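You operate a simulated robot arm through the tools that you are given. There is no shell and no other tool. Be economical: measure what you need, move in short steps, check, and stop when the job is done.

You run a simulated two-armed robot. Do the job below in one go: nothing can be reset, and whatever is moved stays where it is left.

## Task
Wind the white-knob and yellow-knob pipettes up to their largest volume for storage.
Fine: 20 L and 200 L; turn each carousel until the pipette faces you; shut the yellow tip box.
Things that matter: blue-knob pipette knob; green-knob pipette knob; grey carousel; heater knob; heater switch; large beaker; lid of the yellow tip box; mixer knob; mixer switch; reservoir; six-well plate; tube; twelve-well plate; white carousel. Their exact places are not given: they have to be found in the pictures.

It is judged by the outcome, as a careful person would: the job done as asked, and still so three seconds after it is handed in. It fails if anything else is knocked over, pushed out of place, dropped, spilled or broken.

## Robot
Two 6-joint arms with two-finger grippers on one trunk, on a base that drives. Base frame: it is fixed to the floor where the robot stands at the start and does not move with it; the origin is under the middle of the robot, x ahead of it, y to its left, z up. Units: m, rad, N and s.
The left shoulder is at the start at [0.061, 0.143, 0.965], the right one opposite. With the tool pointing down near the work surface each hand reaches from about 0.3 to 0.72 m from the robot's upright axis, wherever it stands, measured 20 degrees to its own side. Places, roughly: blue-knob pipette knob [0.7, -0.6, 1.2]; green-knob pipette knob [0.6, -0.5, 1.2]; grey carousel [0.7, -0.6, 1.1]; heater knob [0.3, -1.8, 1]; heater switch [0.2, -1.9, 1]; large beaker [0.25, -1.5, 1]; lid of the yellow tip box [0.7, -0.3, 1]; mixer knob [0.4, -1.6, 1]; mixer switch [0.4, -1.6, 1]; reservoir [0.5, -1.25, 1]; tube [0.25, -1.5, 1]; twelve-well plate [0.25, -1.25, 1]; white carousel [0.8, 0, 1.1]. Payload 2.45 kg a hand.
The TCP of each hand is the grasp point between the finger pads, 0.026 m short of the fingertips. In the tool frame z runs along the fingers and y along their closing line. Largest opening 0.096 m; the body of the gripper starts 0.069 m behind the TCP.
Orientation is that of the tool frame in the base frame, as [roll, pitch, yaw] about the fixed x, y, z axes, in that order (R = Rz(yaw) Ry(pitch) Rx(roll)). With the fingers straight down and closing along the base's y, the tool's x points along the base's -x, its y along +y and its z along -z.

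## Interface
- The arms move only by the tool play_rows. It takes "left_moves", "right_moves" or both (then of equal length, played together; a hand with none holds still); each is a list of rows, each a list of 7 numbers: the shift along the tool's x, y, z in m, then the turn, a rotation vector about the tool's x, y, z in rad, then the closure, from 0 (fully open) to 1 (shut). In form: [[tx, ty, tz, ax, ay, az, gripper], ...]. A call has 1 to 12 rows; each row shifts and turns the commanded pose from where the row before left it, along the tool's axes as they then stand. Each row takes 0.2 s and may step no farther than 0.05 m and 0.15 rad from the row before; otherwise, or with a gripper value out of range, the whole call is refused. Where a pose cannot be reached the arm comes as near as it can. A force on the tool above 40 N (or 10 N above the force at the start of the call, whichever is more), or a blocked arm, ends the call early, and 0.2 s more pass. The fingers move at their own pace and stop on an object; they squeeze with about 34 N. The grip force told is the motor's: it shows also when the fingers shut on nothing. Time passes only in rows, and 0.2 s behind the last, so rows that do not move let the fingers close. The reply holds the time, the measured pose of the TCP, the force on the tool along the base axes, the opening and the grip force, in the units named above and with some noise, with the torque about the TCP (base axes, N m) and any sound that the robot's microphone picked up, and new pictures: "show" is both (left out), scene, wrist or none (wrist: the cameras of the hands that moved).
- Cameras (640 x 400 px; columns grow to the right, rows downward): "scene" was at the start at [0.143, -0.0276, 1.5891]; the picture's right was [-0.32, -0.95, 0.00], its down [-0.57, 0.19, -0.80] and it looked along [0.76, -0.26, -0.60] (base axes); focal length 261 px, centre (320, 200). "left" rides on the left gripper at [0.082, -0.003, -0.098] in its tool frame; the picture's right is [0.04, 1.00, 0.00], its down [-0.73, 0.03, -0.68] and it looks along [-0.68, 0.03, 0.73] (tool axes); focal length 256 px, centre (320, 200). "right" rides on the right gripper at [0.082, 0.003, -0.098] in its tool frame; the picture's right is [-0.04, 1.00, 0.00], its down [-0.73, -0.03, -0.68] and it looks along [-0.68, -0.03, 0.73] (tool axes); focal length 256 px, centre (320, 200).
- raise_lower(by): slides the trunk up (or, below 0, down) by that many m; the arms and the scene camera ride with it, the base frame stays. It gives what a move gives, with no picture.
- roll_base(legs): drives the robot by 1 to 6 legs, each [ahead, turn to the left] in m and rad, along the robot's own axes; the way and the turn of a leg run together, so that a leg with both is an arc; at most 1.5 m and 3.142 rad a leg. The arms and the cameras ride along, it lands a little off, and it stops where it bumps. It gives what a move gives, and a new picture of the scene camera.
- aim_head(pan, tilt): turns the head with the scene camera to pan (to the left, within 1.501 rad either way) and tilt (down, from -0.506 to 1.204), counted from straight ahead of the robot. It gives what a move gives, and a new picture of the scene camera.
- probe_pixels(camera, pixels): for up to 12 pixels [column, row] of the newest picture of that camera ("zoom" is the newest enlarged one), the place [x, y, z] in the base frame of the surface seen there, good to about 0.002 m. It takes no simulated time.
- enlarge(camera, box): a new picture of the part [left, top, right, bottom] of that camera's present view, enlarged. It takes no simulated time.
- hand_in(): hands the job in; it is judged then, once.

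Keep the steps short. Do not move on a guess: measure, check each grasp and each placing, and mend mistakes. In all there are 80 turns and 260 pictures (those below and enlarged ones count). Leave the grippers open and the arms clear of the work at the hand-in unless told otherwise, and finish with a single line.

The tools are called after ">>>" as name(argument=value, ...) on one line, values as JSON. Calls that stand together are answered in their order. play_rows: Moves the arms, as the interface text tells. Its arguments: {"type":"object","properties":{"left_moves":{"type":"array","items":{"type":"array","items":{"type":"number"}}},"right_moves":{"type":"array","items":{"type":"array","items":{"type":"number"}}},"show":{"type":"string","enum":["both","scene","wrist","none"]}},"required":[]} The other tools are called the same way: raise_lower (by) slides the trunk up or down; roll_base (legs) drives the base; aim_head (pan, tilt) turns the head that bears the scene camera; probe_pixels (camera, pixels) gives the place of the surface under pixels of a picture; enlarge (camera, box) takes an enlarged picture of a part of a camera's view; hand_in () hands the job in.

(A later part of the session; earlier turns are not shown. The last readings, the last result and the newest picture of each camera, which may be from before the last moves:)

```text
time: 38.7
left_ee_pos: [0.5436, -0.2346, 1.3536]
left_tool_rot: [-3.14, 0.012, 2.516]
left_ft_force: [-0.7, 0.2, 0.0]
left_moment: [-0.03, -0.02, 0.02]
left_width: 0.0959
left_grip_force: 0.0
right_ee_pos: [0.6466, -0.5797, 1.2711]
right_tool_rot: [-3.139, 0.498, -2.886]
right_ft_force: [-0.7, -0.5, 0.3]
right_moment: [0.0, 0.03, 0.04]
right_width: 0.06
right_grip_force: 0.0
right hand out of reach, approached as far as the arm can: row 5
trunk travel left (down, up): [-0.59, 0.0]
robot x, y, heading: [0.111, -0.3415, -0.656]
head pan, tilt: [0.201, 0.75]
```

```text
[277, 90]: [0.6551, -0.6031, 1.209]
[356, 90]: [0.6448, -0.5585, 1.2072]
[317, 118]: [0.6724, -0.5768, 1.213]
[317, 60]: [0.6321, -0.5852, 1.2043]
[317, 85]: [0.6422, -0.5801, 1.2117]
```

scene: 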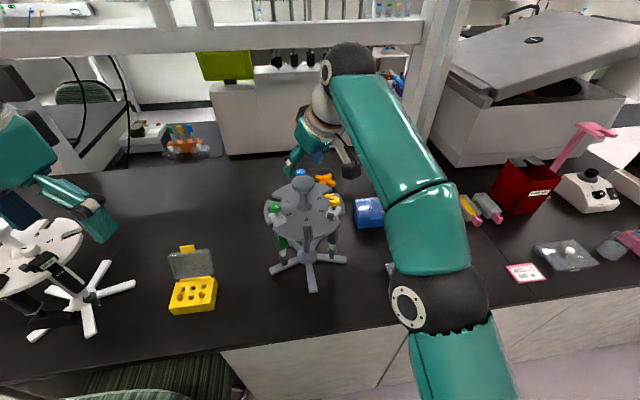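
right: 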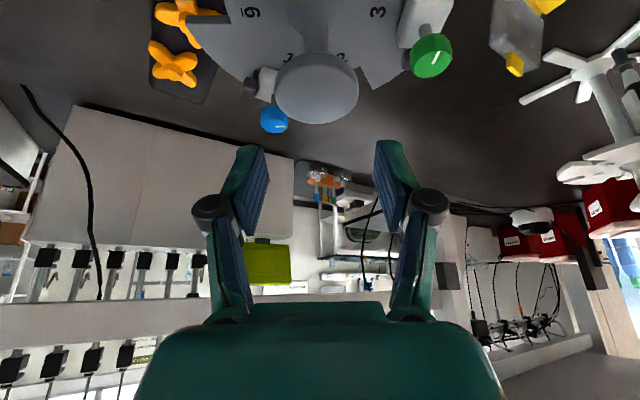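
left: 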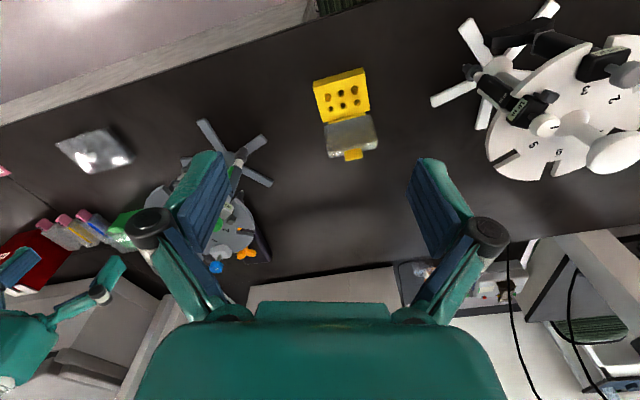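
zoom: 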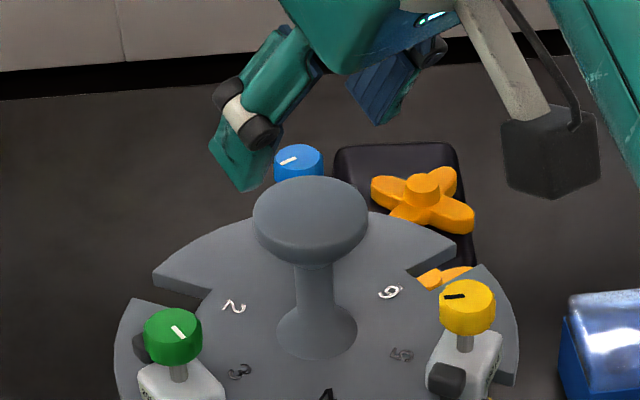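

The handle's centre is (0.652, -0.579) with its rim at z 1.209. I'll lower the hand to straddle it.

>>> play_rows(right_moves=[[0.0069, -0.0002, 0.0156, 0, 0, 0, 0.375], [0.0069, -0.0002, 0.0156, 0, 0, 0, 0.375], [0.0069, -0.0002, 0.0156, 0, 0, 0, 0.375], [0.0069, -0.0002, 0.0156, 0, 0, 0, 0.375], [0, 0, 0, 0, 0, 0, 0.375]], show="wrist")

>>> enlarge(camera="scene", box=[245, 140, 365, 220])

```text
time: 39.6
left_ee_pos: [0.5435, -0.2384, 1.3533]
left_tool_rot: [3.141, 0.011, 2.516]
left_ft_force: [1.0, -0.3, 0.1]
left_moment: [0.02, -0.02, -0.01]
left_width: 0.0958
left_grip_force: 0.0
right_ee_pos: [0.6567, -0.5789, 1.2281]
right_tool_rot: [-3.125, 0.525, -2.875]
right_ft_force: [-1.1, -5.5, 8.4]
right_moment: [-0.28, 0.0, -0.04]
right_width: 0.069
right_grip_force: 4.2
trunk travel left (down, up): [-0.59, 0.0]
robot x, y, heading: [0.1135, -0.3371, -0.657]
head pan, tilt: [0.201, 0.75]
stopped in row 4 (right hand): the force on the tool passed its limit at 46 N (the readings are from after the stop); the commanded pose is now the measured one
```

right: 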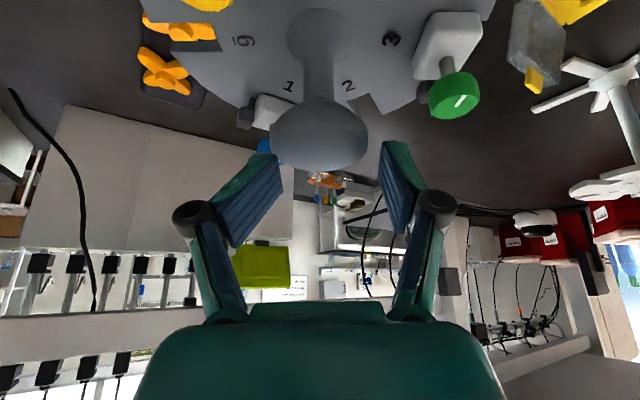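

```text
5.00 times, centred on (305, 180) of scene
```

zoom: 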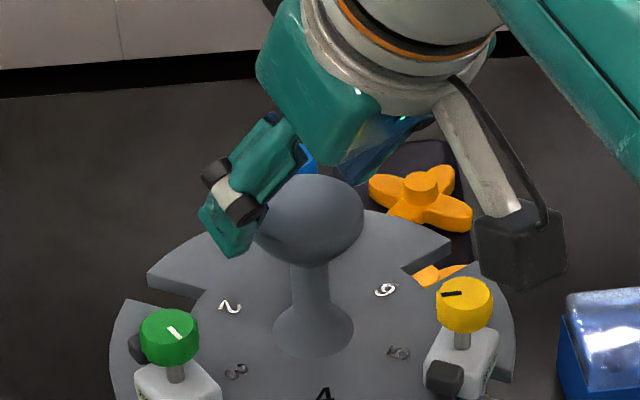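

A finger landed on the handle's rim because the opening was too narrow and sat about 5 mm off to one side. I'll lift, open to about 0.086, shift slightly towards -y and lower again.

>>> play_rows(right_moves=[[-0.01, 0, -0.0173, 0, 0, 0, 0.375], [0, -0.003, 0, 0, 0, 0, 0.1], [0, 0, 0, 0, 0, 0, 0.1], [0.0066, 0, 0.0093, 0, 0, 0, 0.1], [0.0066, 0, 0.0093, 0, 0, 0, 0.1], [0.0066, 0, 0.0093, 0, 0, 0, 0.1], [0.0066, 0, 0.0093, 0, 0, 0, 0.1], [0, 0, 0, 0, 0, 0, 0.1]], show="wrist")

>>> enlarge(camera="scene", box=[245, 140, 365, 220])

```text
time: 41.4
left_ee_pos: [0.5445, -0.2347, 1.3535]
left_tool_rot: [-3.139, 0.011, 2.517]
left_ft_force: [0.3, 0.4, 0.1]
left_moment: [0.01, 0.02, -0.03]
left_width: 0.0962
left_grip_force: 0.2
right_ee_pos: [0.6526, -0.5809, 1.2008]
right_tool_rot: [-3.126, 0.52, -2.872]
right_ft_force: [0.0, -0.1, -0.4]
right_moment: [-0.01, -0.01, 0.01]
right_width: 0.0867
right_grip_force: 0.0
trunk travel left (down, up): [-0.59, 0.0]
robot x, y, heading: [0.1072, -0.3373, -0.661]
head pan, tilt: [0.201, 0.75]
```

right: 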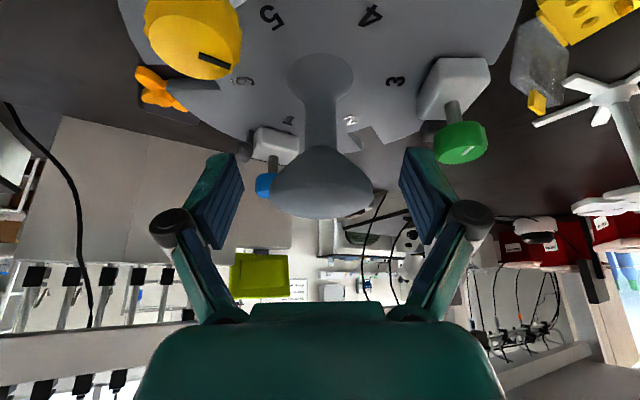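

```text
5.00 times, centred on (305, 180) of scene
```

zoom: 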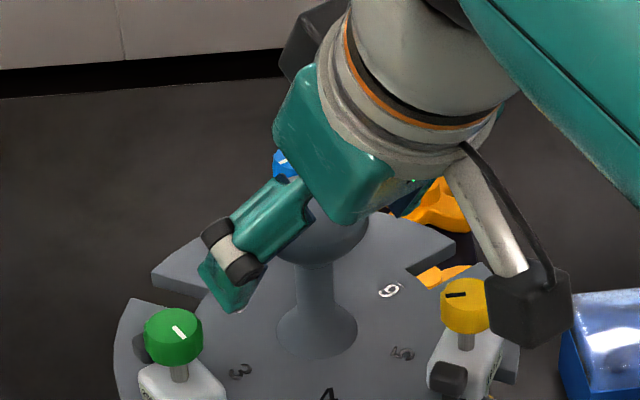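

The fingers straddle the handle (centre pixel 320, fingers at about 225 and 420) and the force is zero. I'll close on it.

>>> play_rows(right_moves=[[0, 0, 0, 0, 0, 0, 0.6], [0, 0, 0, 0, 0, 0, 0.8], [0, 0, 0, 0, 0, 0, 0.8]], show="wrist")

```text
time: 42.2
left_ee_pos: [0.5451, -0.2356, 1.3538]
left_tool_rot: [-3.141, 0.009, 2.517]
left_ft_force: [0.3, 0.6, 0.6]
left_moment: [0.05, 0.0, -0.02]
left_width: 0.0959
left_grip_force: 0.0
right_ee_pos: [0.6516, -0.5795, 1.2004]
right_tool_rot: [-3.126, 0.52, -2.873]
right_ft_force: [-0.3, 0.9, 0.4]
right_moment: [0.37, 0.15, 0.03]
right_width: 0.0509
right_grip_force: 45.1
trunk travel left (down, up): [-0.59, 0.0]
robot x, y, heading: [0.1151, -0.3335, -0.656]
head pan, tilt: [0.201, 0.75]
```

right: 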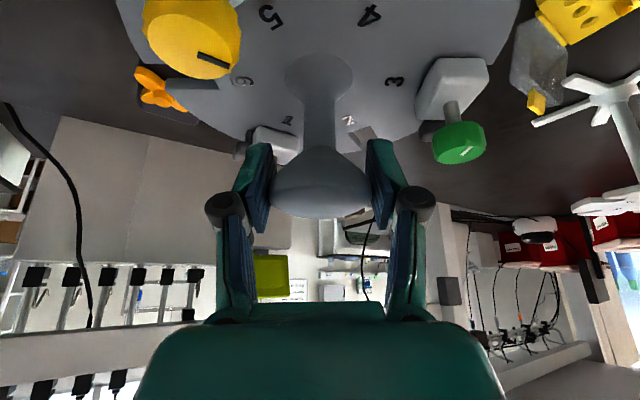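

Gripped at width 0.051. I'll turn clockwise (seen from above) about the vertical by 0.24 rad first and check that the carousel follows.

>>> play_rows(right_moves=[[0, 0, 0, 0.0398, 0, 0.0694, 0.8], [0, 0, 0, 0.0398, 0, 0.0694, 0.8], [0, 0, 0, 0.0398, 0, 0.0694, 0.8]], show="both")

```text
time: 43.0
left_ee_pos: [0.5443, -0.2336, 1.3528]
left_tool_rot: [-3.138, 0.01, 2.517]
left_ft_force: [-0.4, -0.7, -0.2]
left_moment: [0.05, 0.0, -0.02]
left_width: 0.0959
left_grip_force: 0.0
right_ee_pos: [0.6524, -0.5794, 1.2005]
right_tool_rot: [-3.126, 0.524, -3.114]
right_ft_force: [1.0, 5.1, 4.0]
right_moment: [0.07, 0.94, 0.03]
right_width: 0.0505
right_grip_force: 45.2
trunk travel left (down, up): [-0.59, 0.0]
robot x, y, heading: [0.1124, -0.3375, -0.66]
head pan, tilt: [0.201, 0.75]
```

scene: 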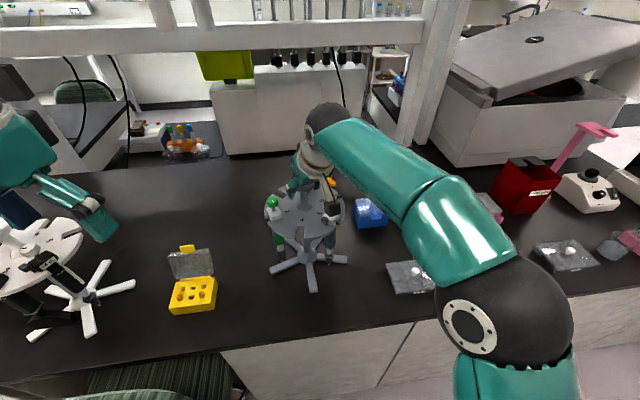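
right: 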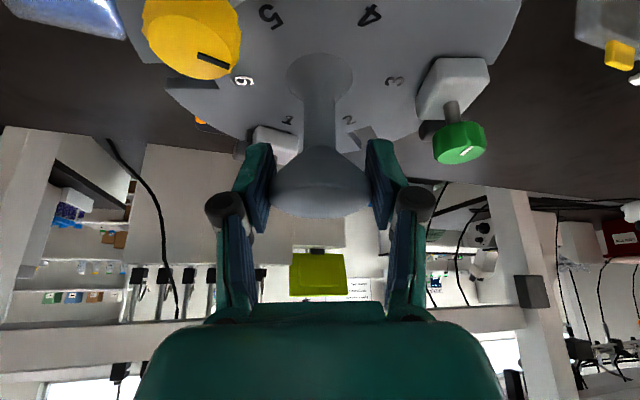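

The carousel follows with little torque. I'll continue another 0.8 rad or so.

>>> play_rows(right_moves=[[0, 0, 0, 0.0597, 0, 0.1042, 0.8], [0, 0, 0, 0.0597, 0, 0.1042, 0.8], [0, 0, 0, 0.0597, 0, 0.1042, 0.8], [0, 0, 0, 0.0597, 0, 0.1042, 0.8], [0, 0, 0, 0.0597, 0, 0.1042, 0.8], [0, 0, 0, 0.0597, 0, 0.1042, 0.8], [0, 0, 0, 0.0597, 0, 0.1042, 0.8], [0, 0, 0, 0, 0, 0, 0.8]], show="both")

>>> enlarge(camera="scene", box=[245, 140, 365, 220])

```text
time: 43.8
left_ee_pos: [0.5474, -0.2323, 1.3545]
left_tool_rot: [-3.138, 0.01, 2.516]
left_ft_force: [-0.4, -0.2, 0.3]
left_moment: [0.05, -0.04, -0.03]
left_width: 0.0962
left_grip_force: 0.1
right_ee_pos: [0.6534, -0.5777, 1.2006]
right_tool_rot: [3.131, 0.521, 2.822]
right_ft_force: [9.9, 27.3, -7.3]
right_moment: [-0.09, -0.19, 0.22]
right_width: 0.051
right_grip_force: 44.7
trunk travel left (down, up): [-0.59, 0.0]
robot x, y, heading: [0.1105, -0.3371, -0.656]
head pan, tilt: [0.201, 0.75]
stopped in row 3 (right hand): the force on the tool passed its limit at 49 N (the readings are from after the stop); the commanded pose is now the measured one
```

scene: 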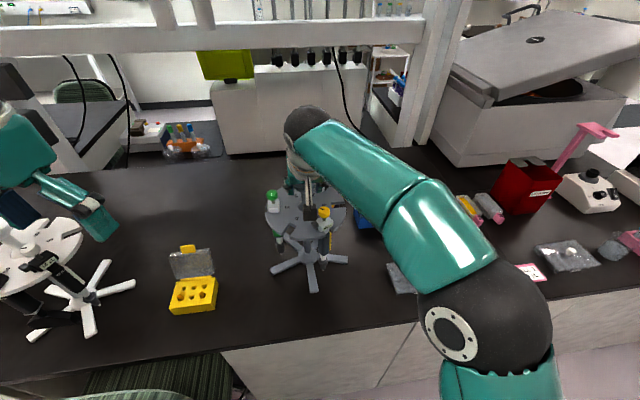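
right: 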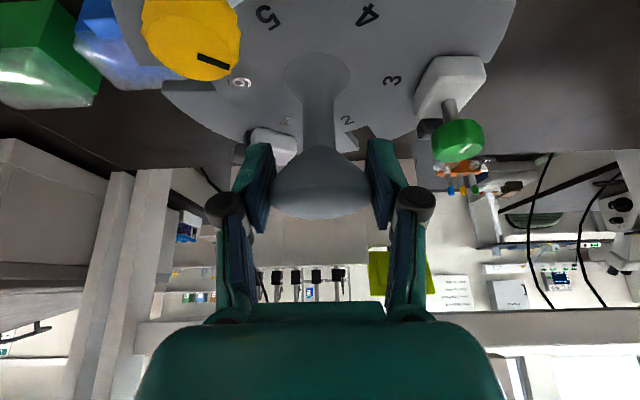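

```text
5.00 times, centred on (305, 180) of scene
```

zoom: 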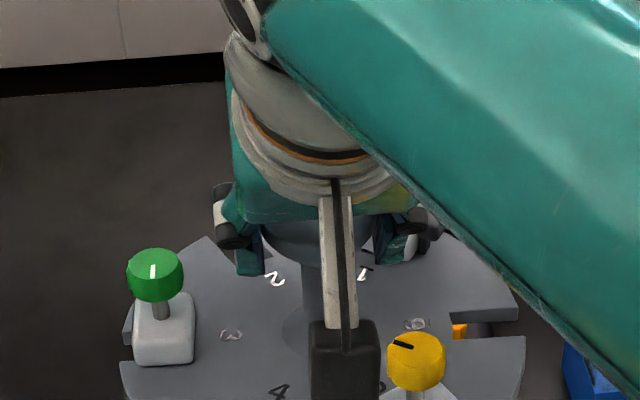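

It has turned 34°, then a 49 N sideways load stopped it, probably from being slightly off-centre. I'll open briefly to relieve the load, regrip, and continue more slowly.

>>> play_rows(right_moves=[[0, 0, 0, 0, 0, 0, 0.3], [0, 0, 0, 0, 0, 0, 0.8], [0, 0, 0, 0, 0, 0, 0.8], [0, 0, 0, 0, 0, 0, 0.8], [0, 0, 0, 0.03, 0, 0.052, 0.8], [0, 0, 0, 0.03, 0, 0.052, 0.8], [0, 0, 0, 0.03, 0, 0.052, 0.8], [0, 0, 0, 0.03, 0, 0.052, 0.8], [0, 0, 0, 0.03, 0, 0.052, 0.8]], show="scene")

```text
time: 45.0
left_ee_pos: [0.547, -0.2293, 1.3522]
left_tool_rot: [-3.135, 0.012, 2.517]
left_ft_force: [0.3, 1.0, 0.4]
left_moment: [0.05, -0.05, -0.01]
left_width: 0.096
left_grip_force: 0.0
right_ee_pos: [0.6521, -0.5771, 1.2027]
right_tool_rot: [3.112, 0.52, 2.769]
right_ft_force: [14.0, 34.8, -6.9]
right_moment: [0.25, 0.22, 0.26]
right_width: 0.0511
right_grip_force: 45.0
trunk travel left (down, up): [-0.59, 0.0]
robot x, y, heading: [0.1098, -0.3405, -0.659]
head pan, tilt: [0.201, 0.75]
stopped in row 5 (right hand): the force on the tool passed its limit at 45 N (the readings are from after the stop); the commanded pose is now the measured one
```

scene: 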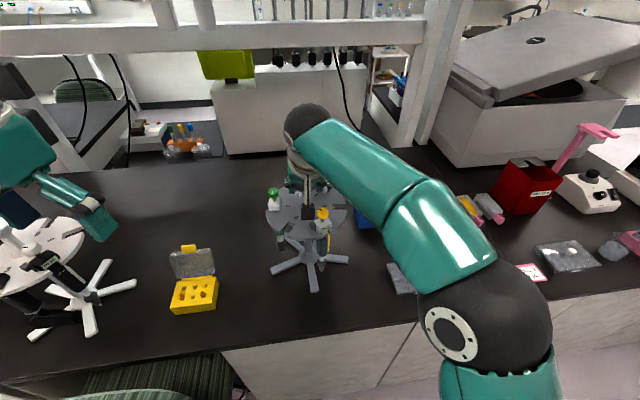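

The load lies along the closing line (tool y), so the hand is off-centre on the handle. I'll shift a few mm towards +tool y and read the force.

>>> play_rows(right_moves=[[0, 0.002, 0, 0, 0, 0, 0.8], [0, 0.002, 0, 0, 0, 0, 0.8], [0, 0, 0, 0, 0, 0, 0.8]], show="wrist")

```text
time: 45.8
left_ee_pos: [0.5478, -0.2284, 1.3522]
left_tool_rot: [-3.135, 0.012, 2.519]
left_ft_force: [-0.7, 0.0, 0.6]
left_moment: [0.01, -0.03, -0.01]
left_width: 0.096
left_grip_force: 0.1
right_ee_pos: [0.6526, -0.577, 1.2043]
right_tool_rot: [3.118, 0.516, 2.764]
right_ft_force: [10.4, 36.6, -16.3]
right_moment: [-0.41, 1.25, 0.26]
right_width: 0.0508
right_grip_force: 44.8
trunk travel left (down, up): [-0.59, 0.0]
robot x, y, heading: [0.1116, -0.3424, -0.657]
head pan, tilt: [0.201, 0.75]
```

right: 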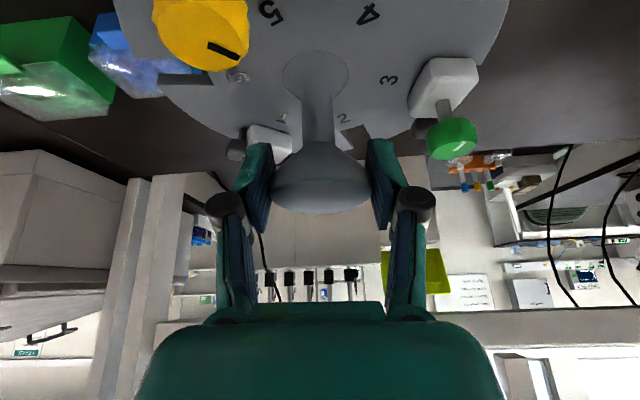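

The force didn't drop and the hand barely moved, so the arm may be touching something further back. I'll probe the elbow and forearm.

>>> aim_head(pan=-0.1, tilt=1.0)

>>> probe_pixels(camera="scene", pixels=[[330, 40], [360, 80], [400, 130], [420, 180], [440, 230], [470, 290], [420, 300], [400, 250], [520, 250]])

>>> enlarge(camera="scene", box=[250, 40, 450, 200])

```text
time: 46.6
left_ee_pos: [0.5463, -0.2278, 1.3535]
left_tool_rot: [-3.134, 0.011, 2.517]
left_ft_force: [0.7, 0.4, 0.1]
left_moment: [0.03, 0.01, -0.03]
left_width: 0.096
left_grip_force: 0.1
right_ee_pos: [0.6515, -0.5777, 1.2043]
right_tool_rot: [3.117, 0.518, 2.762]
right_ft_force: [8.3, 38.2, -11.4]
right_moment: [-0.16, 1.5, 0.25]
right_width: 0.0506
right_grip_force: 44.7
trunk travel left (down, up): [-0.59, 0.0]
robot x, y, heading: [0.1107, -0.3339, -0.652]
head pan, tilt: [-0.099, 1.0]
```

scene: 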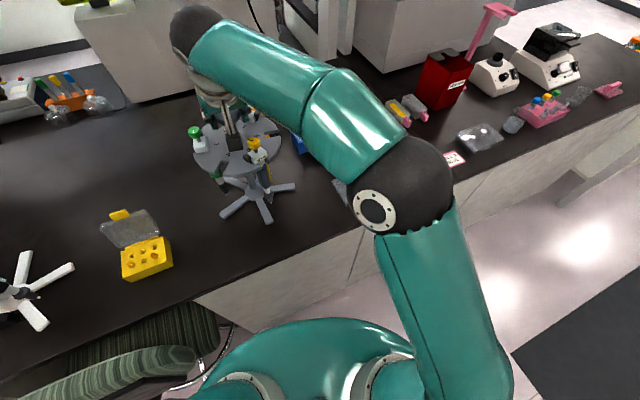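

```text
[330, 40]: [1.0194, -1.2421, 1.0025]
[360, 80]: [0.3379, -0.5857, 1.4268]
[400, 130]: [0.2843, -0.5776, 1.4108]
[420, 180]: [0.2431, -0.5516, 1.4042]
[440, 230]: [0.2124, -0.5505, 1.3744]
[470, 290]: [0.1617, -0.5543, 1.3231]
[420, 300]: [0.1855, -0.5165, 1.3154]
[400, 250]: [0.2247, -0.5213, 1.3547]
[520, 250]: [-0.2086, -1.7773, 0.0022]
```

```text
2.50 times, centred on (350, 120) of scene
```

zoom: 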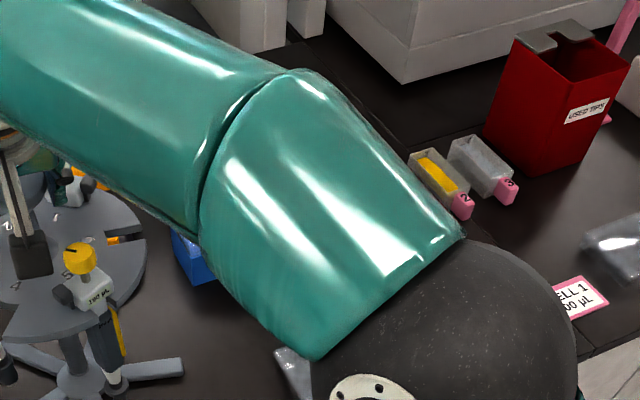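

The arm is free in the air at z≥1.3. I'll release the handle fully and see whether the force clears and where the handle sits between the fingers.

>>> play_rows(right_moves=[[0, 0, 0, 0, 0, 0, 0.1], [0, 0, 0, 0, 0, 0, 0.1], [0, 0, 0, 0, 0, 0, 0.1]], show="wrist")

>>> enlarge(camera="scene", box=[180, 90, 310, 200])

```text
time: 47.4
left_ee_pos: [0.5457, -0.2351, 1.3537]
left_tool_rot: [-3.14, 0.011, 2.517]
left_ft_force: [-0.4, 0.5, 0.7]
left_moment: [-0.02, 0.01, -0.01]
left_width: 0.0957
left_grip_force: 0.0
right_ee_pos: [0.6512, -0.5866, 1.2043]
right_tool_rot: [3.12, 0.521, 2.759]
right_ft_force: [-0.8, -0.4, -0.6]
right_moment: [0.01, -0.04, -0.01]
right_width: 0.0862
right_grip_force: 0.0
trunk travel left (down, up): [-0.59, 0.0]
robot x, y, heading: [0.1102, -0.3399, -0.662]
head pan, tilt: [-0.099, 1.0]
```

right: 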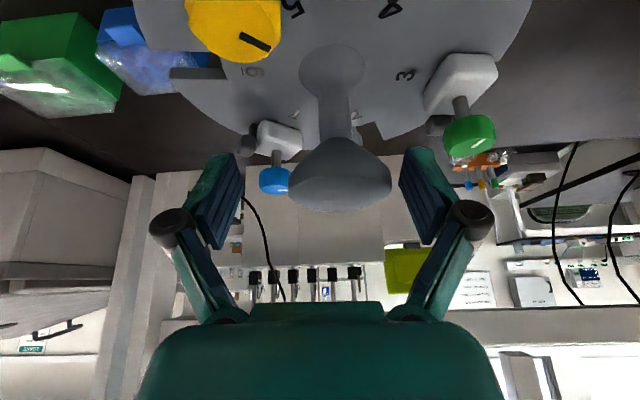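

```text
3.64 times, centred on (245, 145) of scene
```

zoom: 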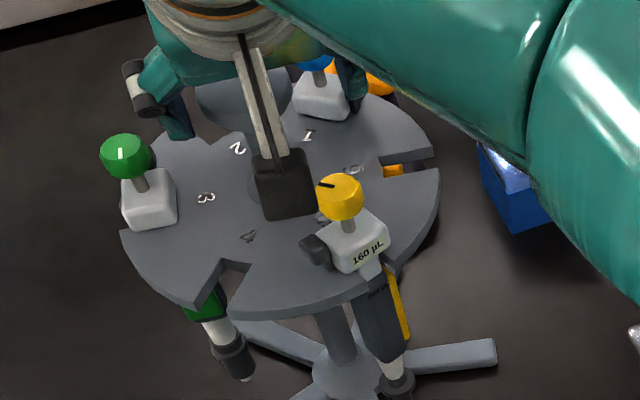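

Released, the force is zero and the hand had been 9 mm off towards -y. The yellow display now reads 160 µL. I'll re-centre by +8 mm in tool y, regrip, and turn about 0.4 rad more, checking the force.

>>> play_rows(right_moves=[[0, 0.008, 0, 0, 0, 0, 0.1], [0, 0, 0, 0, 0, 0, 0.1], [0, 0, 0, 0, 0, 0, 0.8], [0, 0, 0, 0, 0, 0, 0.8], [0, 0, 0, 0, 0, 0, 0.8], [0, 0, 0, 0.03, 0, 0.052, 0.8], [0, 0, 0, 0.03, 0, 0.052, 0.8], [0, 0, 0, 0.03, 0, 0.052, 0.8]], show="none")

```text
time: 48.5
left_ee_pos: [0.5451, -0.2269, 1.3531]
left_tool_rot: [-3.137, 0.013, 2.518]
left_ft_force: [0.4, 0.4, -1.0]
left_moment: [-0.03, 0.01, -0.02]
left_width: 0.0962
left_grip_force: 0.0
right_ee_pos: [0.6551, -0.5793, 1.2132]
right_tool_rot: [3.091, 0.534, 2.735]
right_ft_force: [8.8, 38.3, 0.2]
right_moment: [0.4, 0.42, 0.08]
right_width: 0.0518
right_grip_force: 44.9
trunk travel left (down, up): [-0.59, 0.0]
robot x, y, heading: [0.1102, -0.3395, -0.659]
head pan, tilt: [-0.099, 1.0]
stopped in row 5 (right hand): the force on the tool passed its limit at 44 N (the readings are from after the stop); the commanded pose is now the measured one
```

Just gripping raised the force, so the handle's centre isn't where I think it is. I'll release and measure it again.

>>> play_rows(right_moves=[[0, 0, 0, 0, 0, 0, 0.1], [0, 0, 0, 0, 0, 0, 0.1], [0, 0, 0, 0, 0, 0, 0.1]], show="both")

>>> enlarge(camera="right", box=[140, 0, 540, 250])

>>> probe_pixels(camera="zoom", pixels=[[240, 300], [320, 310], [390, 300], [320, 250], [120, 260], [420, 260], [100, 60]])

```text
time: 49.3
left_ee_pos: [0.545, -0.2345, 1.353]
left_tool_rot: [-3.14, 0.011, 2.518]
left_ft_force: [-0.1, 0.1, 0.9]
left_moment: [0.01, 0.01, 0.03]
left_width: 0.0961
left_grip_force: 0.0
right_ee_pos: [0.6553, -0.5879, 1.2124]
right_tool_rot: [3.096, 0.536, 2.732]
right_ft_force: [1.2, 0.2, 0.7]
right_moment: [-0.02, -0.01, 0.01]
right_width: 0.0866
right_grip_force: 0.0
trunk travel left (down, up): [-0.59, 0.0]
robot x, y, heading: [0.1138, -0.3379, -0.655]
head pan, tilt: [-0.099, 1.0]
```

scene: 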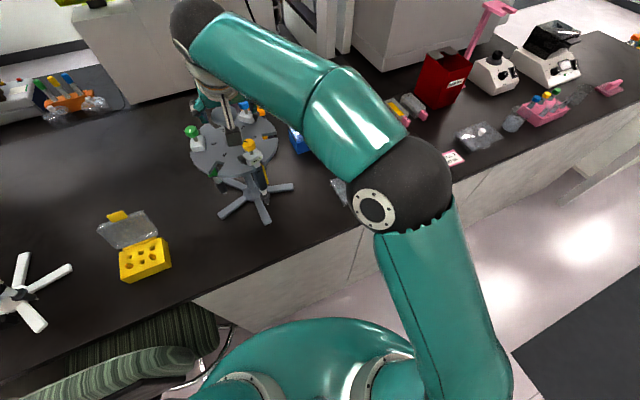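
right: 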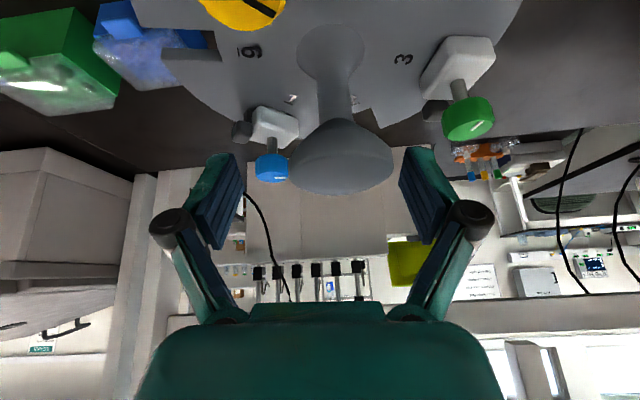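

```text
1.60 times, centred on (340, 125) of right
```

zoom: 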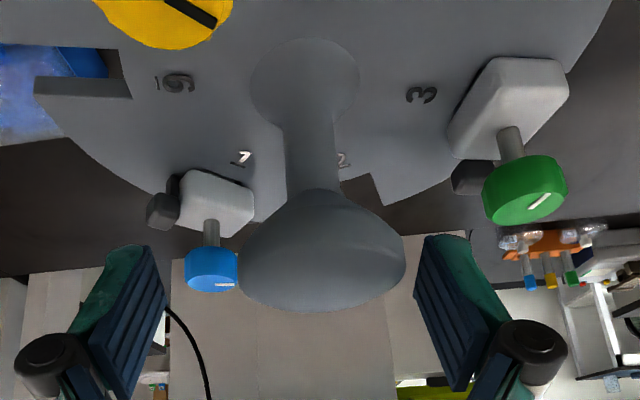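

```text
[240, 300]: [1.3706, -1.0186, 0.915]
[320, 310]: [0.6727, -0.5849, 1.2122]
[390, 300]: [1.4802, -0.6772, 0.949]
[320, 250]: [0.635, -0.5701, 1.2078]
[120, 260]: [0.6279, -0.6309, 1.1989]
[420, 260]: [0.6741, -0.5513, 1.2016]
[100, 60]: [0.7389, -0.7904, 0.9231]
```

The finger midpoint is about 11 mm off the handle centre (0.654, -0.578), because the body sways under load and each stop shifts the command. I'll re-centre properly, level the roll, lower to 1.203, and check before gripping.

>>> play_rows(right_moves=[[0.005, 0.0045, 0.0024, 0.0225, 0, 0, 0.1], [0.0053, 0.0046, 0.0024, 0.0225, 0, 0, 0.1], [0, 0, 0, 0, 0, 0, 0.1]], show="wrist")

```text
time: 50.1
left_ee_pos: [0.5441, -0.2354, 1.3539]
left_tool_rot: [-3.14, 0.011, 2.515]
left_ft_force: [-1.3, -0.3, -0.1]
left_moment: [-0.02, 0.02, 0.01]
left_width: 0.0959
left_grip_force: 0.1
right_ee_pos: [0.6497, -0.5946, 1.202]
right_tool_rot: [3.136, 0.532, 2.703]
right_ft_force: [1.1, -0.5, 0.0]
right_moment: [0.01, 0.0, -0.04]
right_width: 0.0868
right_grip_force: 0.8
trunk travel left (down, up): [-0.59, 0.0]
robot x, y, heading: [0.1128, -0.3379, -0.657]
head pan, tilt: [-0.099, 1.0]
```

right: 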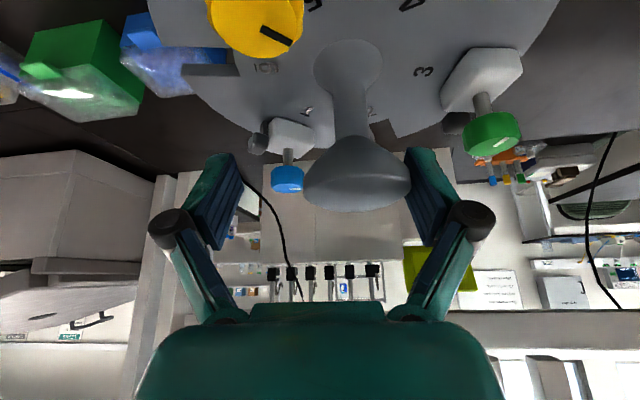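

The hand drifted the wrong way (y -0.595 when +0.01 was commanded), so this stretched pose isn't controllable. I'll lift straight off the handle and back away, then re-park where a vertical tool can reach.

>>> play_rows(right_moves=[[-0.0127, 0, -0.0215, 0, 0, 0, 0], [-0.0127, 0, -0.0215, 0, 0, 0, 0], [-0.0127, 0, -0.0215, 0, 0, 0, 0], [0.038, 0, -0.0294, 0, 0, 0, 0], [0.038, 0, -0.0294, 0, 0, 0, 0], [0.038, 0, -0.0294, 0, 0, 0, 0], [0.038, 0, -0.0294, 0, 0, 0, 0], [0, 0, 0, 0, 0, 0, 0]], show="both")

```text
time: 51.9
left_ee_pos: [0.5469, -0.2364, 1.354]
left_tool_rot: [-3.135, 0.008, 2.517]
left_ft_force: [1.1, 0.8, -0.2]
left_moment: [0.01, 0.06, -0.01]
left_width: 0.0957
left_grip_force: 0.1
right_ee_pos: [0.4784, -0.4997, 1.2997]
right_tool_rot: [-3.137, 0.531, 2.74]
right_ft_force: [0.8, 0.0, -0.8]
right_moment: [0.0, 0.07, -0.01]
right_width: 0.0962
right_grip_force: 0.1
trunk travel left (down, up): [-0.59, 0.0]
robot x, y, heading: [0.1092, -0.3391, -0.653]
head pan, tilt: [-0.099, 1.0]
```

scene: 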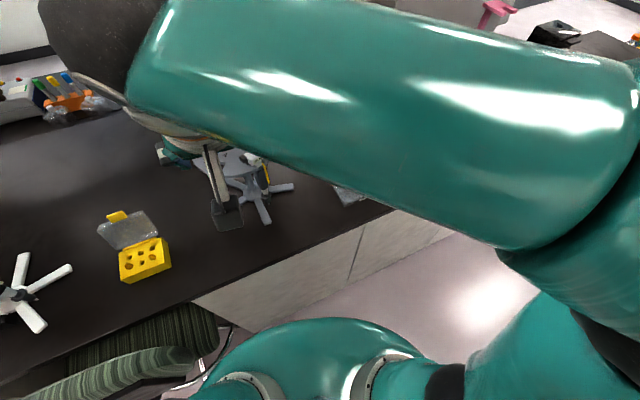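
right: 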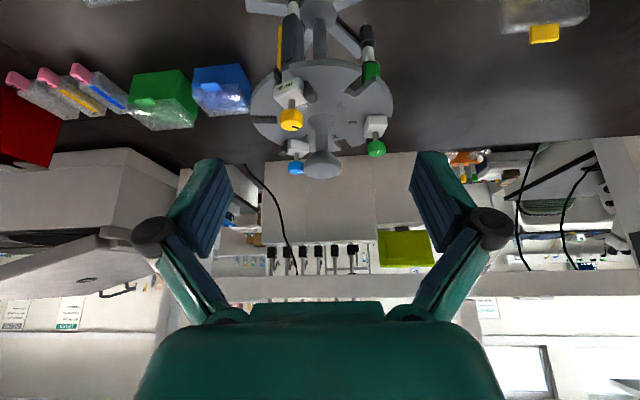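

Clear of the carousel. I'll set the right tool vertical and aligned again and move it to the robot's right side.

>>> play_rows(right_moves=[[0, 0, 0, 0, 0.132, 0, 0], [0, 0, 0, 0, 0.132, 0, 0], [0, 0, 0, 0, 0.132, 0, 0], [0, 0, 0, 0, 0.132, 0, 0], [0, 0, 0, 0, 0, 0.125, 0], [0, 0, 0, 0, 0, 0.125, 0], [0.01, -0.045, -0.005, 0, 0, 0, 0], [0.01, -0.045, -0.005, 0, 0, 0, 0], [0, -0.045, -0.005, 0, 0, 0, 0], [0, -0.045, -0.005, 0, 0, 0, 0], [0, -0.045, -0.005, 0, 0, 0, 0], [0, -0.045, -0.005, 0, 0, 0, 0]], show="none")

>>> aim_head(pan=0.35, tilt=0.8)

```text
time: 54.5
left_ee_pos: [0.5442, -0.235, 1.3551]
left_tool_rot: [-3.139, 0.009, 2.518]
left_ft_force: [-0.1, -0.3, 0.0]
left_moment: [0.0, -0.01, 0.03]
left_width: 0.0961
left_grip_force: 0.1
right_ee_pos: [0.2946, -0.702, 1.3303]
right_tool_rot: [-3.14, 0.006, 2.49]
right_ft_force: [-0.9, 0.1, -0.3]
right_moment: [0.0, -0.02, -0.01]
right_width: 0.096
right_grip_force: 0.1
trunk travel left (down, up): [-0.59, 0.0]
robot x, y, heading: [0.1072, -0.3325, -0.658]
head pan, tilt: [-0.099, 1.0]
```

```text
time: 55.4
left_ee_pos: [0.5449, -0.2355, 1.3547]
left_tool_rot: [-3.14, 0.011, 2.517]
left_ft_force: [0.0, 0.1, -0.1]
left_moment: [-0.02, -0.04, -0.01]
left_width: 0.0959
left_grip_force: 0.1
right_ee_pos: [0.2961, -0.7, 1.3313]
right_tool_rot: [-3.141, 0.008, 2.488]
right_ft_force: [0.6, 1.0, -0.4]
right_moment: [-0.01, 0.02, 0.04]
right_width: 0.0959
right_grip_force: 0.1
trunk travel left (down, up): [-0.59, 0.0]
robot x, y, heading: [0.1102, -0.3388, -0.662]
head pan, tilt: [0.351, 0.799]
```

scene: 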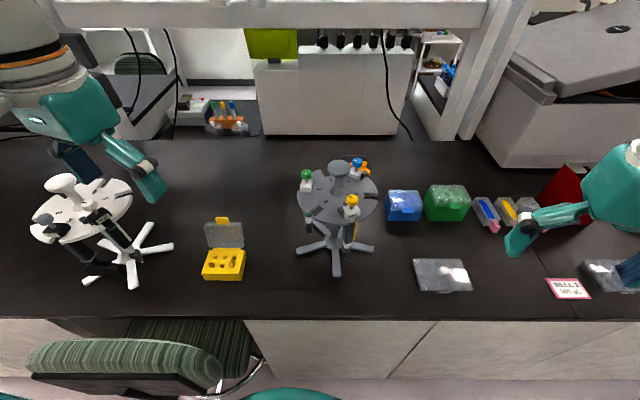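

I'll re-park directly in front of the grey carousel at about (0.10, -0.58), square to the bench and away from the chair, in short legs.

>>> roll_base(legs=[[0, -0.45], [0, -0.45], [0.245, 0]])

>>> roll_base(legs=[[0, 0.45], [0, 0.45], [0, 0.4]])

```text
time: 60.1
left_ee_pos: [0.4622, -0.857, 1.356]
left_tool_rot: [-3.14, 0.013, 1.616]
left_ft_force: [0.3, -0.7, -0.1]
left_moment: [-0.03, 0.0, 0.02]
left_width: 0.0962
left_grip_force: 0.2
right_ee_pos: [-0.0551, -0.9538, 1.3312]
right_tool_rot: [3.142, 0.01, 1.589]
right_ft_force: [-1.8, -0.9, 0.1]
right_moment: [0.0, 0.0, 0.01]
right_width: 0.096
right_grip_force: 0.1
trunk travel left (down, up): [-0.59, 0.0]
robot x, y, heading: [0.1226, -0.5844, -1.603]
head pan, tilt: [0.351, 0.799]
```

scene: 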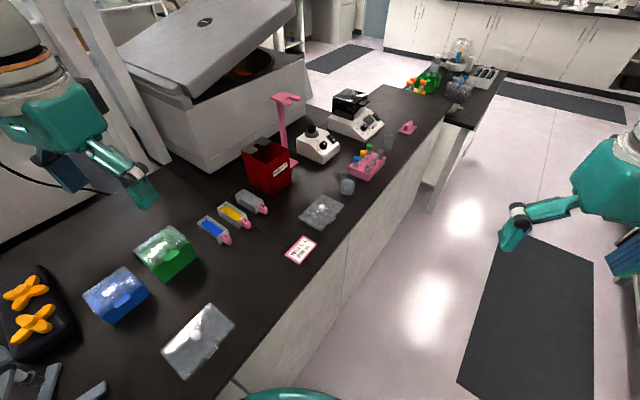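

```text
time: 61.5
left_ee_pos: [0.5063, -0.796, 1.355]
left_tool_rot: [-3.136, 0.013, 1.804]
left_ft_force: [-0.1, -0.2, 0.1]
left_moment: [0.02, 0.02, 0.05]
left_width: 0.0961
left_grip_force: 0.1
right_ee_pos: [0.0151, -0.9888, 1.3322]
right_tool_rot: [3.14, 0.011, 1.781]
right_ft_force: [0.3, 0.4, -0.4]
right_moment: [-0.04, 0.04, -0.02]
right_width: 0.0961
right_grip_force: 0.0
trunk travel left (down, up): [-0.59, 0.0]
robot x, y, heading: [0.1032, -0.5933, -1.529]
head pan, tilt: [0.351, 0.799]
stopped in leg 1: the robot was blocked; the commanded pose is now the measured one
```

scene: 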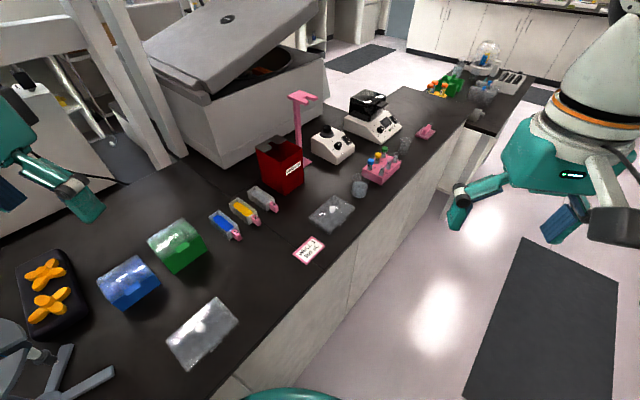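

The base is blocked by the bench as it turns left, but this side-on stance is actually good, with the left shoulder only about 0.41 m from the handle. I'll ease off the contact and look left at the carousel.

>>> roll_base(legs=[[0, -0.08]])

>>> aim_head(pan=1.4, tilt=0.8)

```text
time: 62.4
left_ee_pos: [0.4848, -0.8286, 1.3565]
left_tool_rot: [-3.139, 0.011, 1.723]
left_ft_force: [0.2, -0.2, 1.2]
left_moment: [0.0, -0.01, 0.0]
left_width: 0.096
left_grip_force: 0.0
right_ee_pos: [-0.0193, -0.9811, 1.3337]
right_tool_rot: [3.14, 0.009, 1.698]
right_ft_force: [-0.2, 0.1, -0.7]
right_moment: [-0.02, 0.0, 0.0]
right_width: 0.0962
right_grip_force: 0.1
trunk travel left (down, up): [-0.59, 0.0]
robot x, y, heading: [0.1081, -0.5929, -1.607]
head pan, tilt: [0.351, 0.799]
```

scene: 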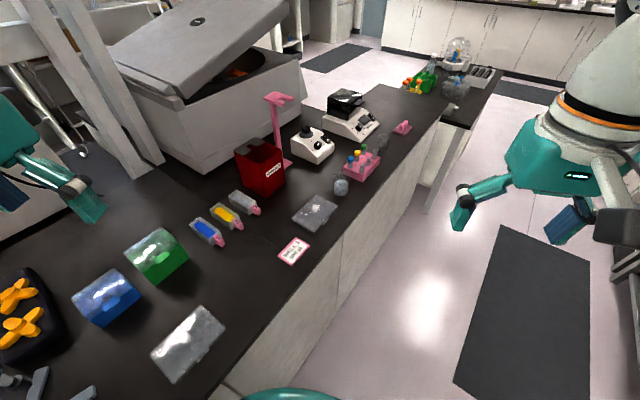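

```text
time: 63.7
left_ee_pos: [0.4855, -0.829, 1.356]
left_tool_rot: [-3.138, 0.013, 1.72]
left_ft_force: [0.5, 0.0, 0.0]
left_moment: [0.0, 0.02, 0.04]
left_width: 0.0959
left_grip_force: 0.0
right_ee_pos: [-0.0203, -0.9802, 1.3336]
right_tool_rot: [3.14, 0.009, 1.698]
right_ft_force: [1.1, -0.2, 0.6]
right_moment: [0.0, -0.02, 0.01]
right_width: 0.0962
right_grip_force: 0.0
trunk travel left (down, up): [-0.59, 0.0]
robot x, y, heading: [0.1096, -0.5918, -1.61]
head pan, tilt: [1.4, 0.799]
```

scene: 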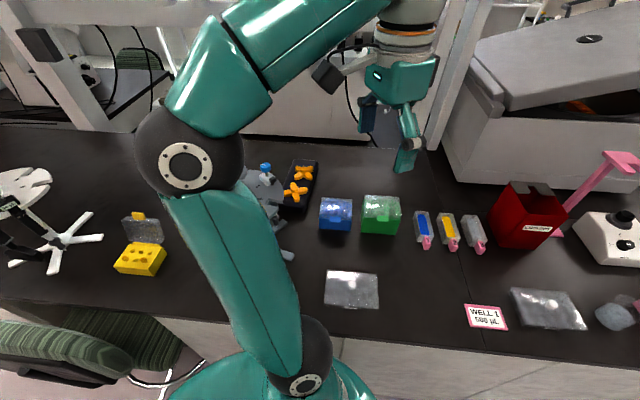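

The arm hides the carousel. I'll bring the left hand, tool vertical, over the handle at z≈1.275 and turn it 21° so the fingers miss the knobs.

>>> play_rows(left_moves=[[0.0319, 0.0291, 0.0116, 0, 0, 0, 0.1], [0.0319, 0.0291, 0.0116, 0, 0, 0, 0.1], [0.0319, 0.0291, 0.0116, 0, 0, 0, 0.1], [0.0319, 0.0291, 0.0116, 0, 0, 0, 0.1], [0.0319, 0.0291, 0.0116, 0, 0, 0, 0.1], [0.0319, 0.0291, 0.0116, 0, 0, 0, 0.1], [0.0319, 0.0291, 0.0116, 0, 0, 0, 0.1], [0, 0, 0, 0, 0, -0.094, 0.1], [0, 0, 0, 0, 0, -0.094, 0.1], [0, 0, 0, 0, 0, -0.094, 0.1], [0, 0, 0, 0, 0, -0.094, 0.1]], show="both")

```text
time: 66.1
left_ee_pos: [0.6538, -0.5781, 1.2712]
left_tool_rot: [-3.136, 0.011, 2.1]
left_ft_force: [-0.3, 0.4, -0.2]
left_moment: [0.01, 0.03, 0.05]
left_width: 0.0865
left_grip_force: 0.1
right_ee_pos: [-0.0205, -0.9801, 1.333]
right_tool_rot: [3.139, 0.01, 1.699]
right_ft_force: [0.2, -0.4, -0.2]
right_moment: [0.03, 0.01, 0.01]
right_width: 0.0961
right_grip_force: 0.1
trunk travel left (down, up): [-0.59, 0.0]
robot x, y, heading: [0.1087, -0.5893, -1.609]
head pan, tilt: [1.4, 0.799]
```

scene: 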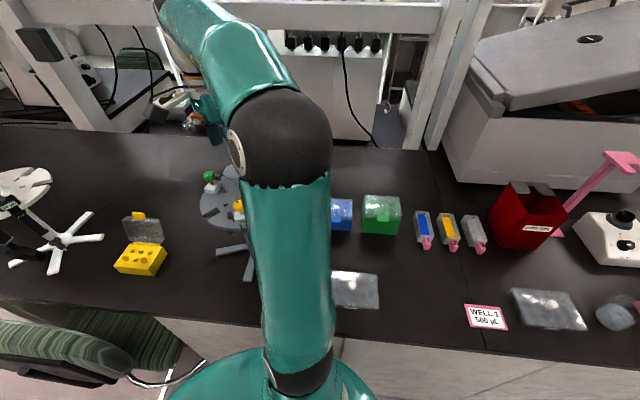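
left: 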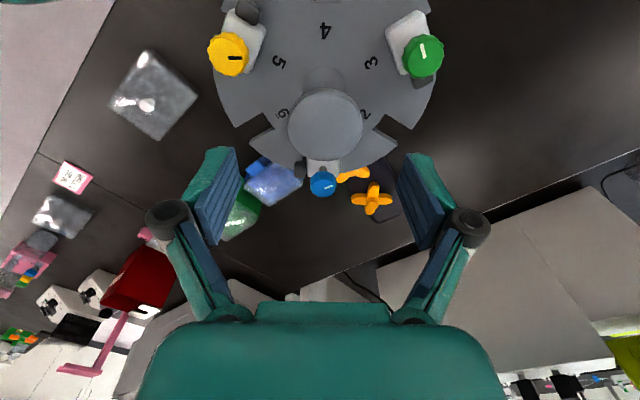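

It reaches well, and the fingers lie between the knobs. I'll measure the handle and knobs in the left wrist view.

>>> probe_pixels(camera="left", pixels=[[290, 125], [362, 125], [325, 155], [325, 95], [325, 125], [228, 55], [422, 55], [322, 183], [240, 55], [325, 30]])

```text
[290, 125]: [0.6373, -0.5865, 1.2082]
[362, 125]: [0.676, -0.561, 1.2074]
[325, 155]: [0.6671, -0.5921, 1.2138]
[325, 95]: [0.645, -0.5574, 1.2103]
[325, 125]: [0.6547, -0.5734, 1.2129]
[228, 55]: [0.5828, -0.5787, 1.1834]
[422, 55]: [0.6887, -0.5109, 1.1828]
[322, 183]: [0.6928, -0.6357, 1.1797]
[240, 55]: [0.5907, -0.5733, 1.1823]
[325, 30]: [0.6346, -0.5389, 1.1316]
```

The handle centre is (0.656, -0.575) and yellow sits at azimuth 182°. I'll lower, grip, and turn clockwise by 0.4 rad.

>>> play_rows(left_moves=[[0.001, 0.003, 0.023, 0, 0, 0, 0.1], [0, 0, 0.023, 0, 0, 0, 0.1], [0, 0, 0.022, 0, 0, 0, 0.1], [0, 0, 0, 0, 0, 0, 0.7], [0, 0, 0, 0, 0, 0, 0.8], [0, 0, 0, 0, 0, 0, 0.8], [0, 0, 0, 0, 0, 0.07, 0.8], [0, 0, 0, 0, 0, 0.07, 0.8], [0, 0, 0, 0, 0, 0.07, 0.8], [0, 0, 0, 0, 0, 0.07, 0.8], [0, 0, 0, 0, 0, 0.07, 0.8], [0, 0, 0, 0, 0, 0.05, 0.8]], show="both")

```text
time: 68.7
left_ee_pos: [0.6575, -0.5751, 1.2037]
left_tool_rot: [-3.141, 0.012, 1.696]
left_ft_force: [15.3, 5.7, 3.5]
left_moment: [0.53, 0.39, 0.21]
left_width: 0.0508
left_grip_force: 45.0
right_ee_pos: [-0.0178, -0.9801, 1.3336]
right_tool_rot: [3.141, 0.012, 1.699]
right_ft_force: [0.2, 0.6, -1.1]
right_moment: [-0.01, 0.0, 0.0]
right_width: 0.0959
right_grip_force: 0.0
trunk travel left (down, up): [-0.59, 0.0]
robot x, y, heading: [0.1062, -0.5902, -1.607]
head pan, tilt: [1.4, 0.799]
```

scene: 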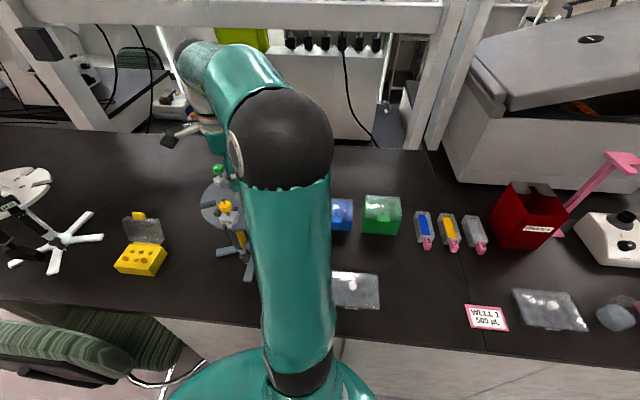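
left: 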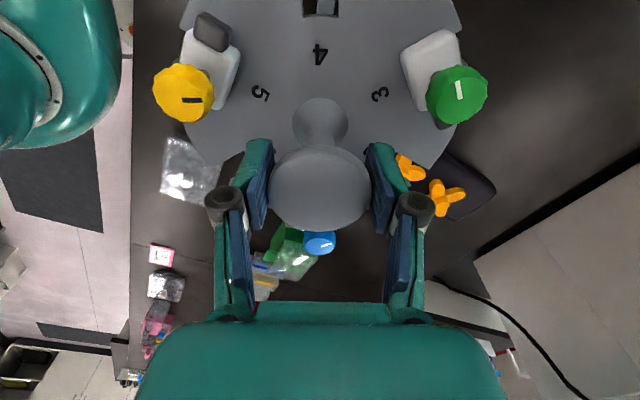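

Yellow now sits at about azimuth 159°, facing me. I'll release, lift clear, and turn the wrist so its camera sits on the display side of the yellow pipette.

>>> play_rows(left_moves=[[0, 0, 0, 0, 0, 0, 0.1], [0, 0, 0, 0, 0, 0, 0.1], [0, 0, -0.0225, 0, 0, 0, 0.1], [0, 0, -0.0225, 0, 0, 0, 0.1], [0, 0, -0.0225, 0, 0, 0, 0.3], [0, 0, 0, 0, 0, -0.15, 0.3], [0, 0, 0, 0, 0, -0.15, 0.3], [0, 0, 0, 0, 0, -0.15, 0.3], [0, 0, 0, 0, 0, -0.15, 0.3], [0, 0, 0, 0, 0, -0.15, 0.3], [0, 0, 0, 0, 0, -0.15, 0.3], [0, 0, 0, 0, 0, -0.15, 0.3]], show="none")

>>> play_rows(left_moves=[[0.037, 0, 0, 0, 0, 0, 0.5], [0.037, 0, 0, 0, 0, 0, 0.5], [0, 0, 0, 0, 0, 0, 0.5]], show="both")

>>> enlarge(camera="left", box=[200, 0, 440, 150])

```text
time: 71.3
left_ee_pos: [0.6546, -0.5761, 1.2712]
left_tool_rot: [-3.131, 0.003, 2.751]
left_ft_force: [0.4, -0.5, 0.4]
left_moment: [0.02, -0.01, -0.01]
left_width: 0.0671
left_grip_force: 0.1
right_ee_pos: [-0.0201, -0.9808, 1.3328]
right_tool_rot: [-3.141, 0.01, 1.698]
right_ft_force: [-0.7, -0.4, 0.3]
right_moment: [-0.02, 0.03, -0.02]
right_width: 0.0961
right_grip_force: 0.1
trunk travel left (down, up): [-0.59, 0.0]
robot x, y, heading: [0.1071, -0.5905, -1.613]
head pan, tilt: [1.4, 0.799]
```

```text
time: 72.1
left_ee_pos: [0.5944, -0.5551, 1.2673]
left_tool_rot: [-3.131, 0.003, 2.747]
left_ft_force: [0.0, 0.3, 0.0]
left_moment: [0.0, 0.02, 0.03]
left_width: 0.0479
left_grip_force: 0.0
left hand out of reach, approached as far as the arm can: row 2
right_ee_pos: [-0.0199, -0.9789, 1.3332]
right_tool_rot: [3.14, 0.01, 1.699]
right_ft_force: [0.5, -0.1, 0.0]
right_moment: [0.0, -0.03, 0.0]
right_width: 0.096
right_grip_force: 0.0
trunk travel left (down, up): [-0.59, 0.0]
robot x, y, heading: [0.1083, -0.5909, -1.615]
head pan, tilt: [1.4, 0.799]
```

scene: 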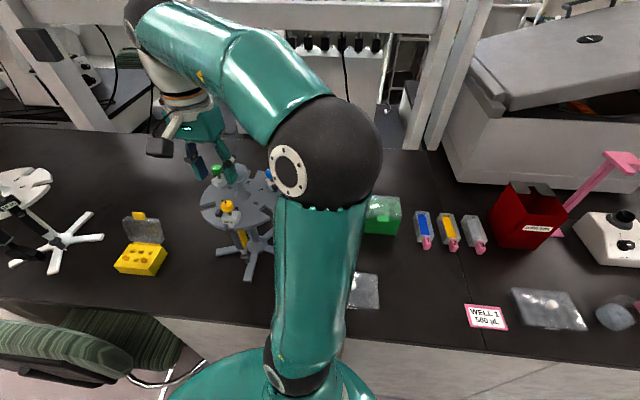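
left: 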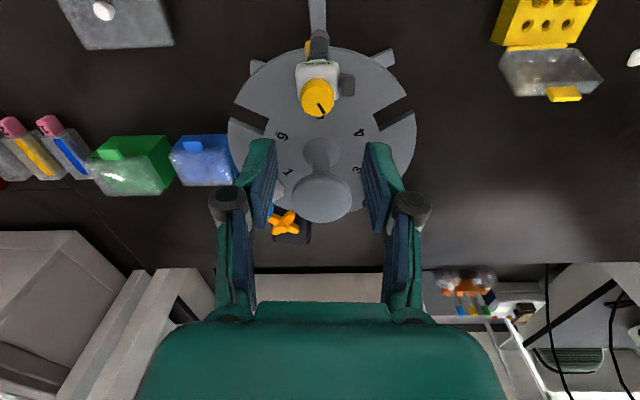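

```text
2.67 times, centred on (320, 75) of left
```

zoom: 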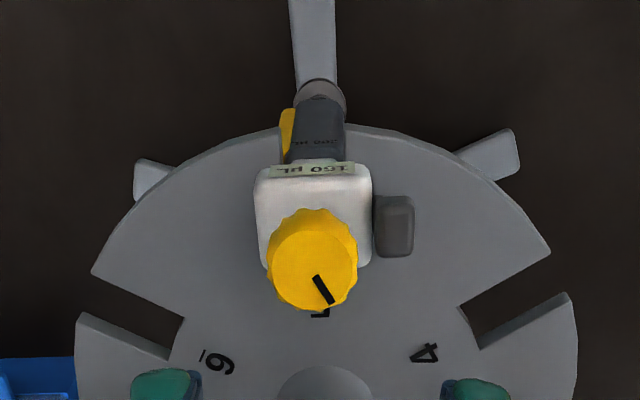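

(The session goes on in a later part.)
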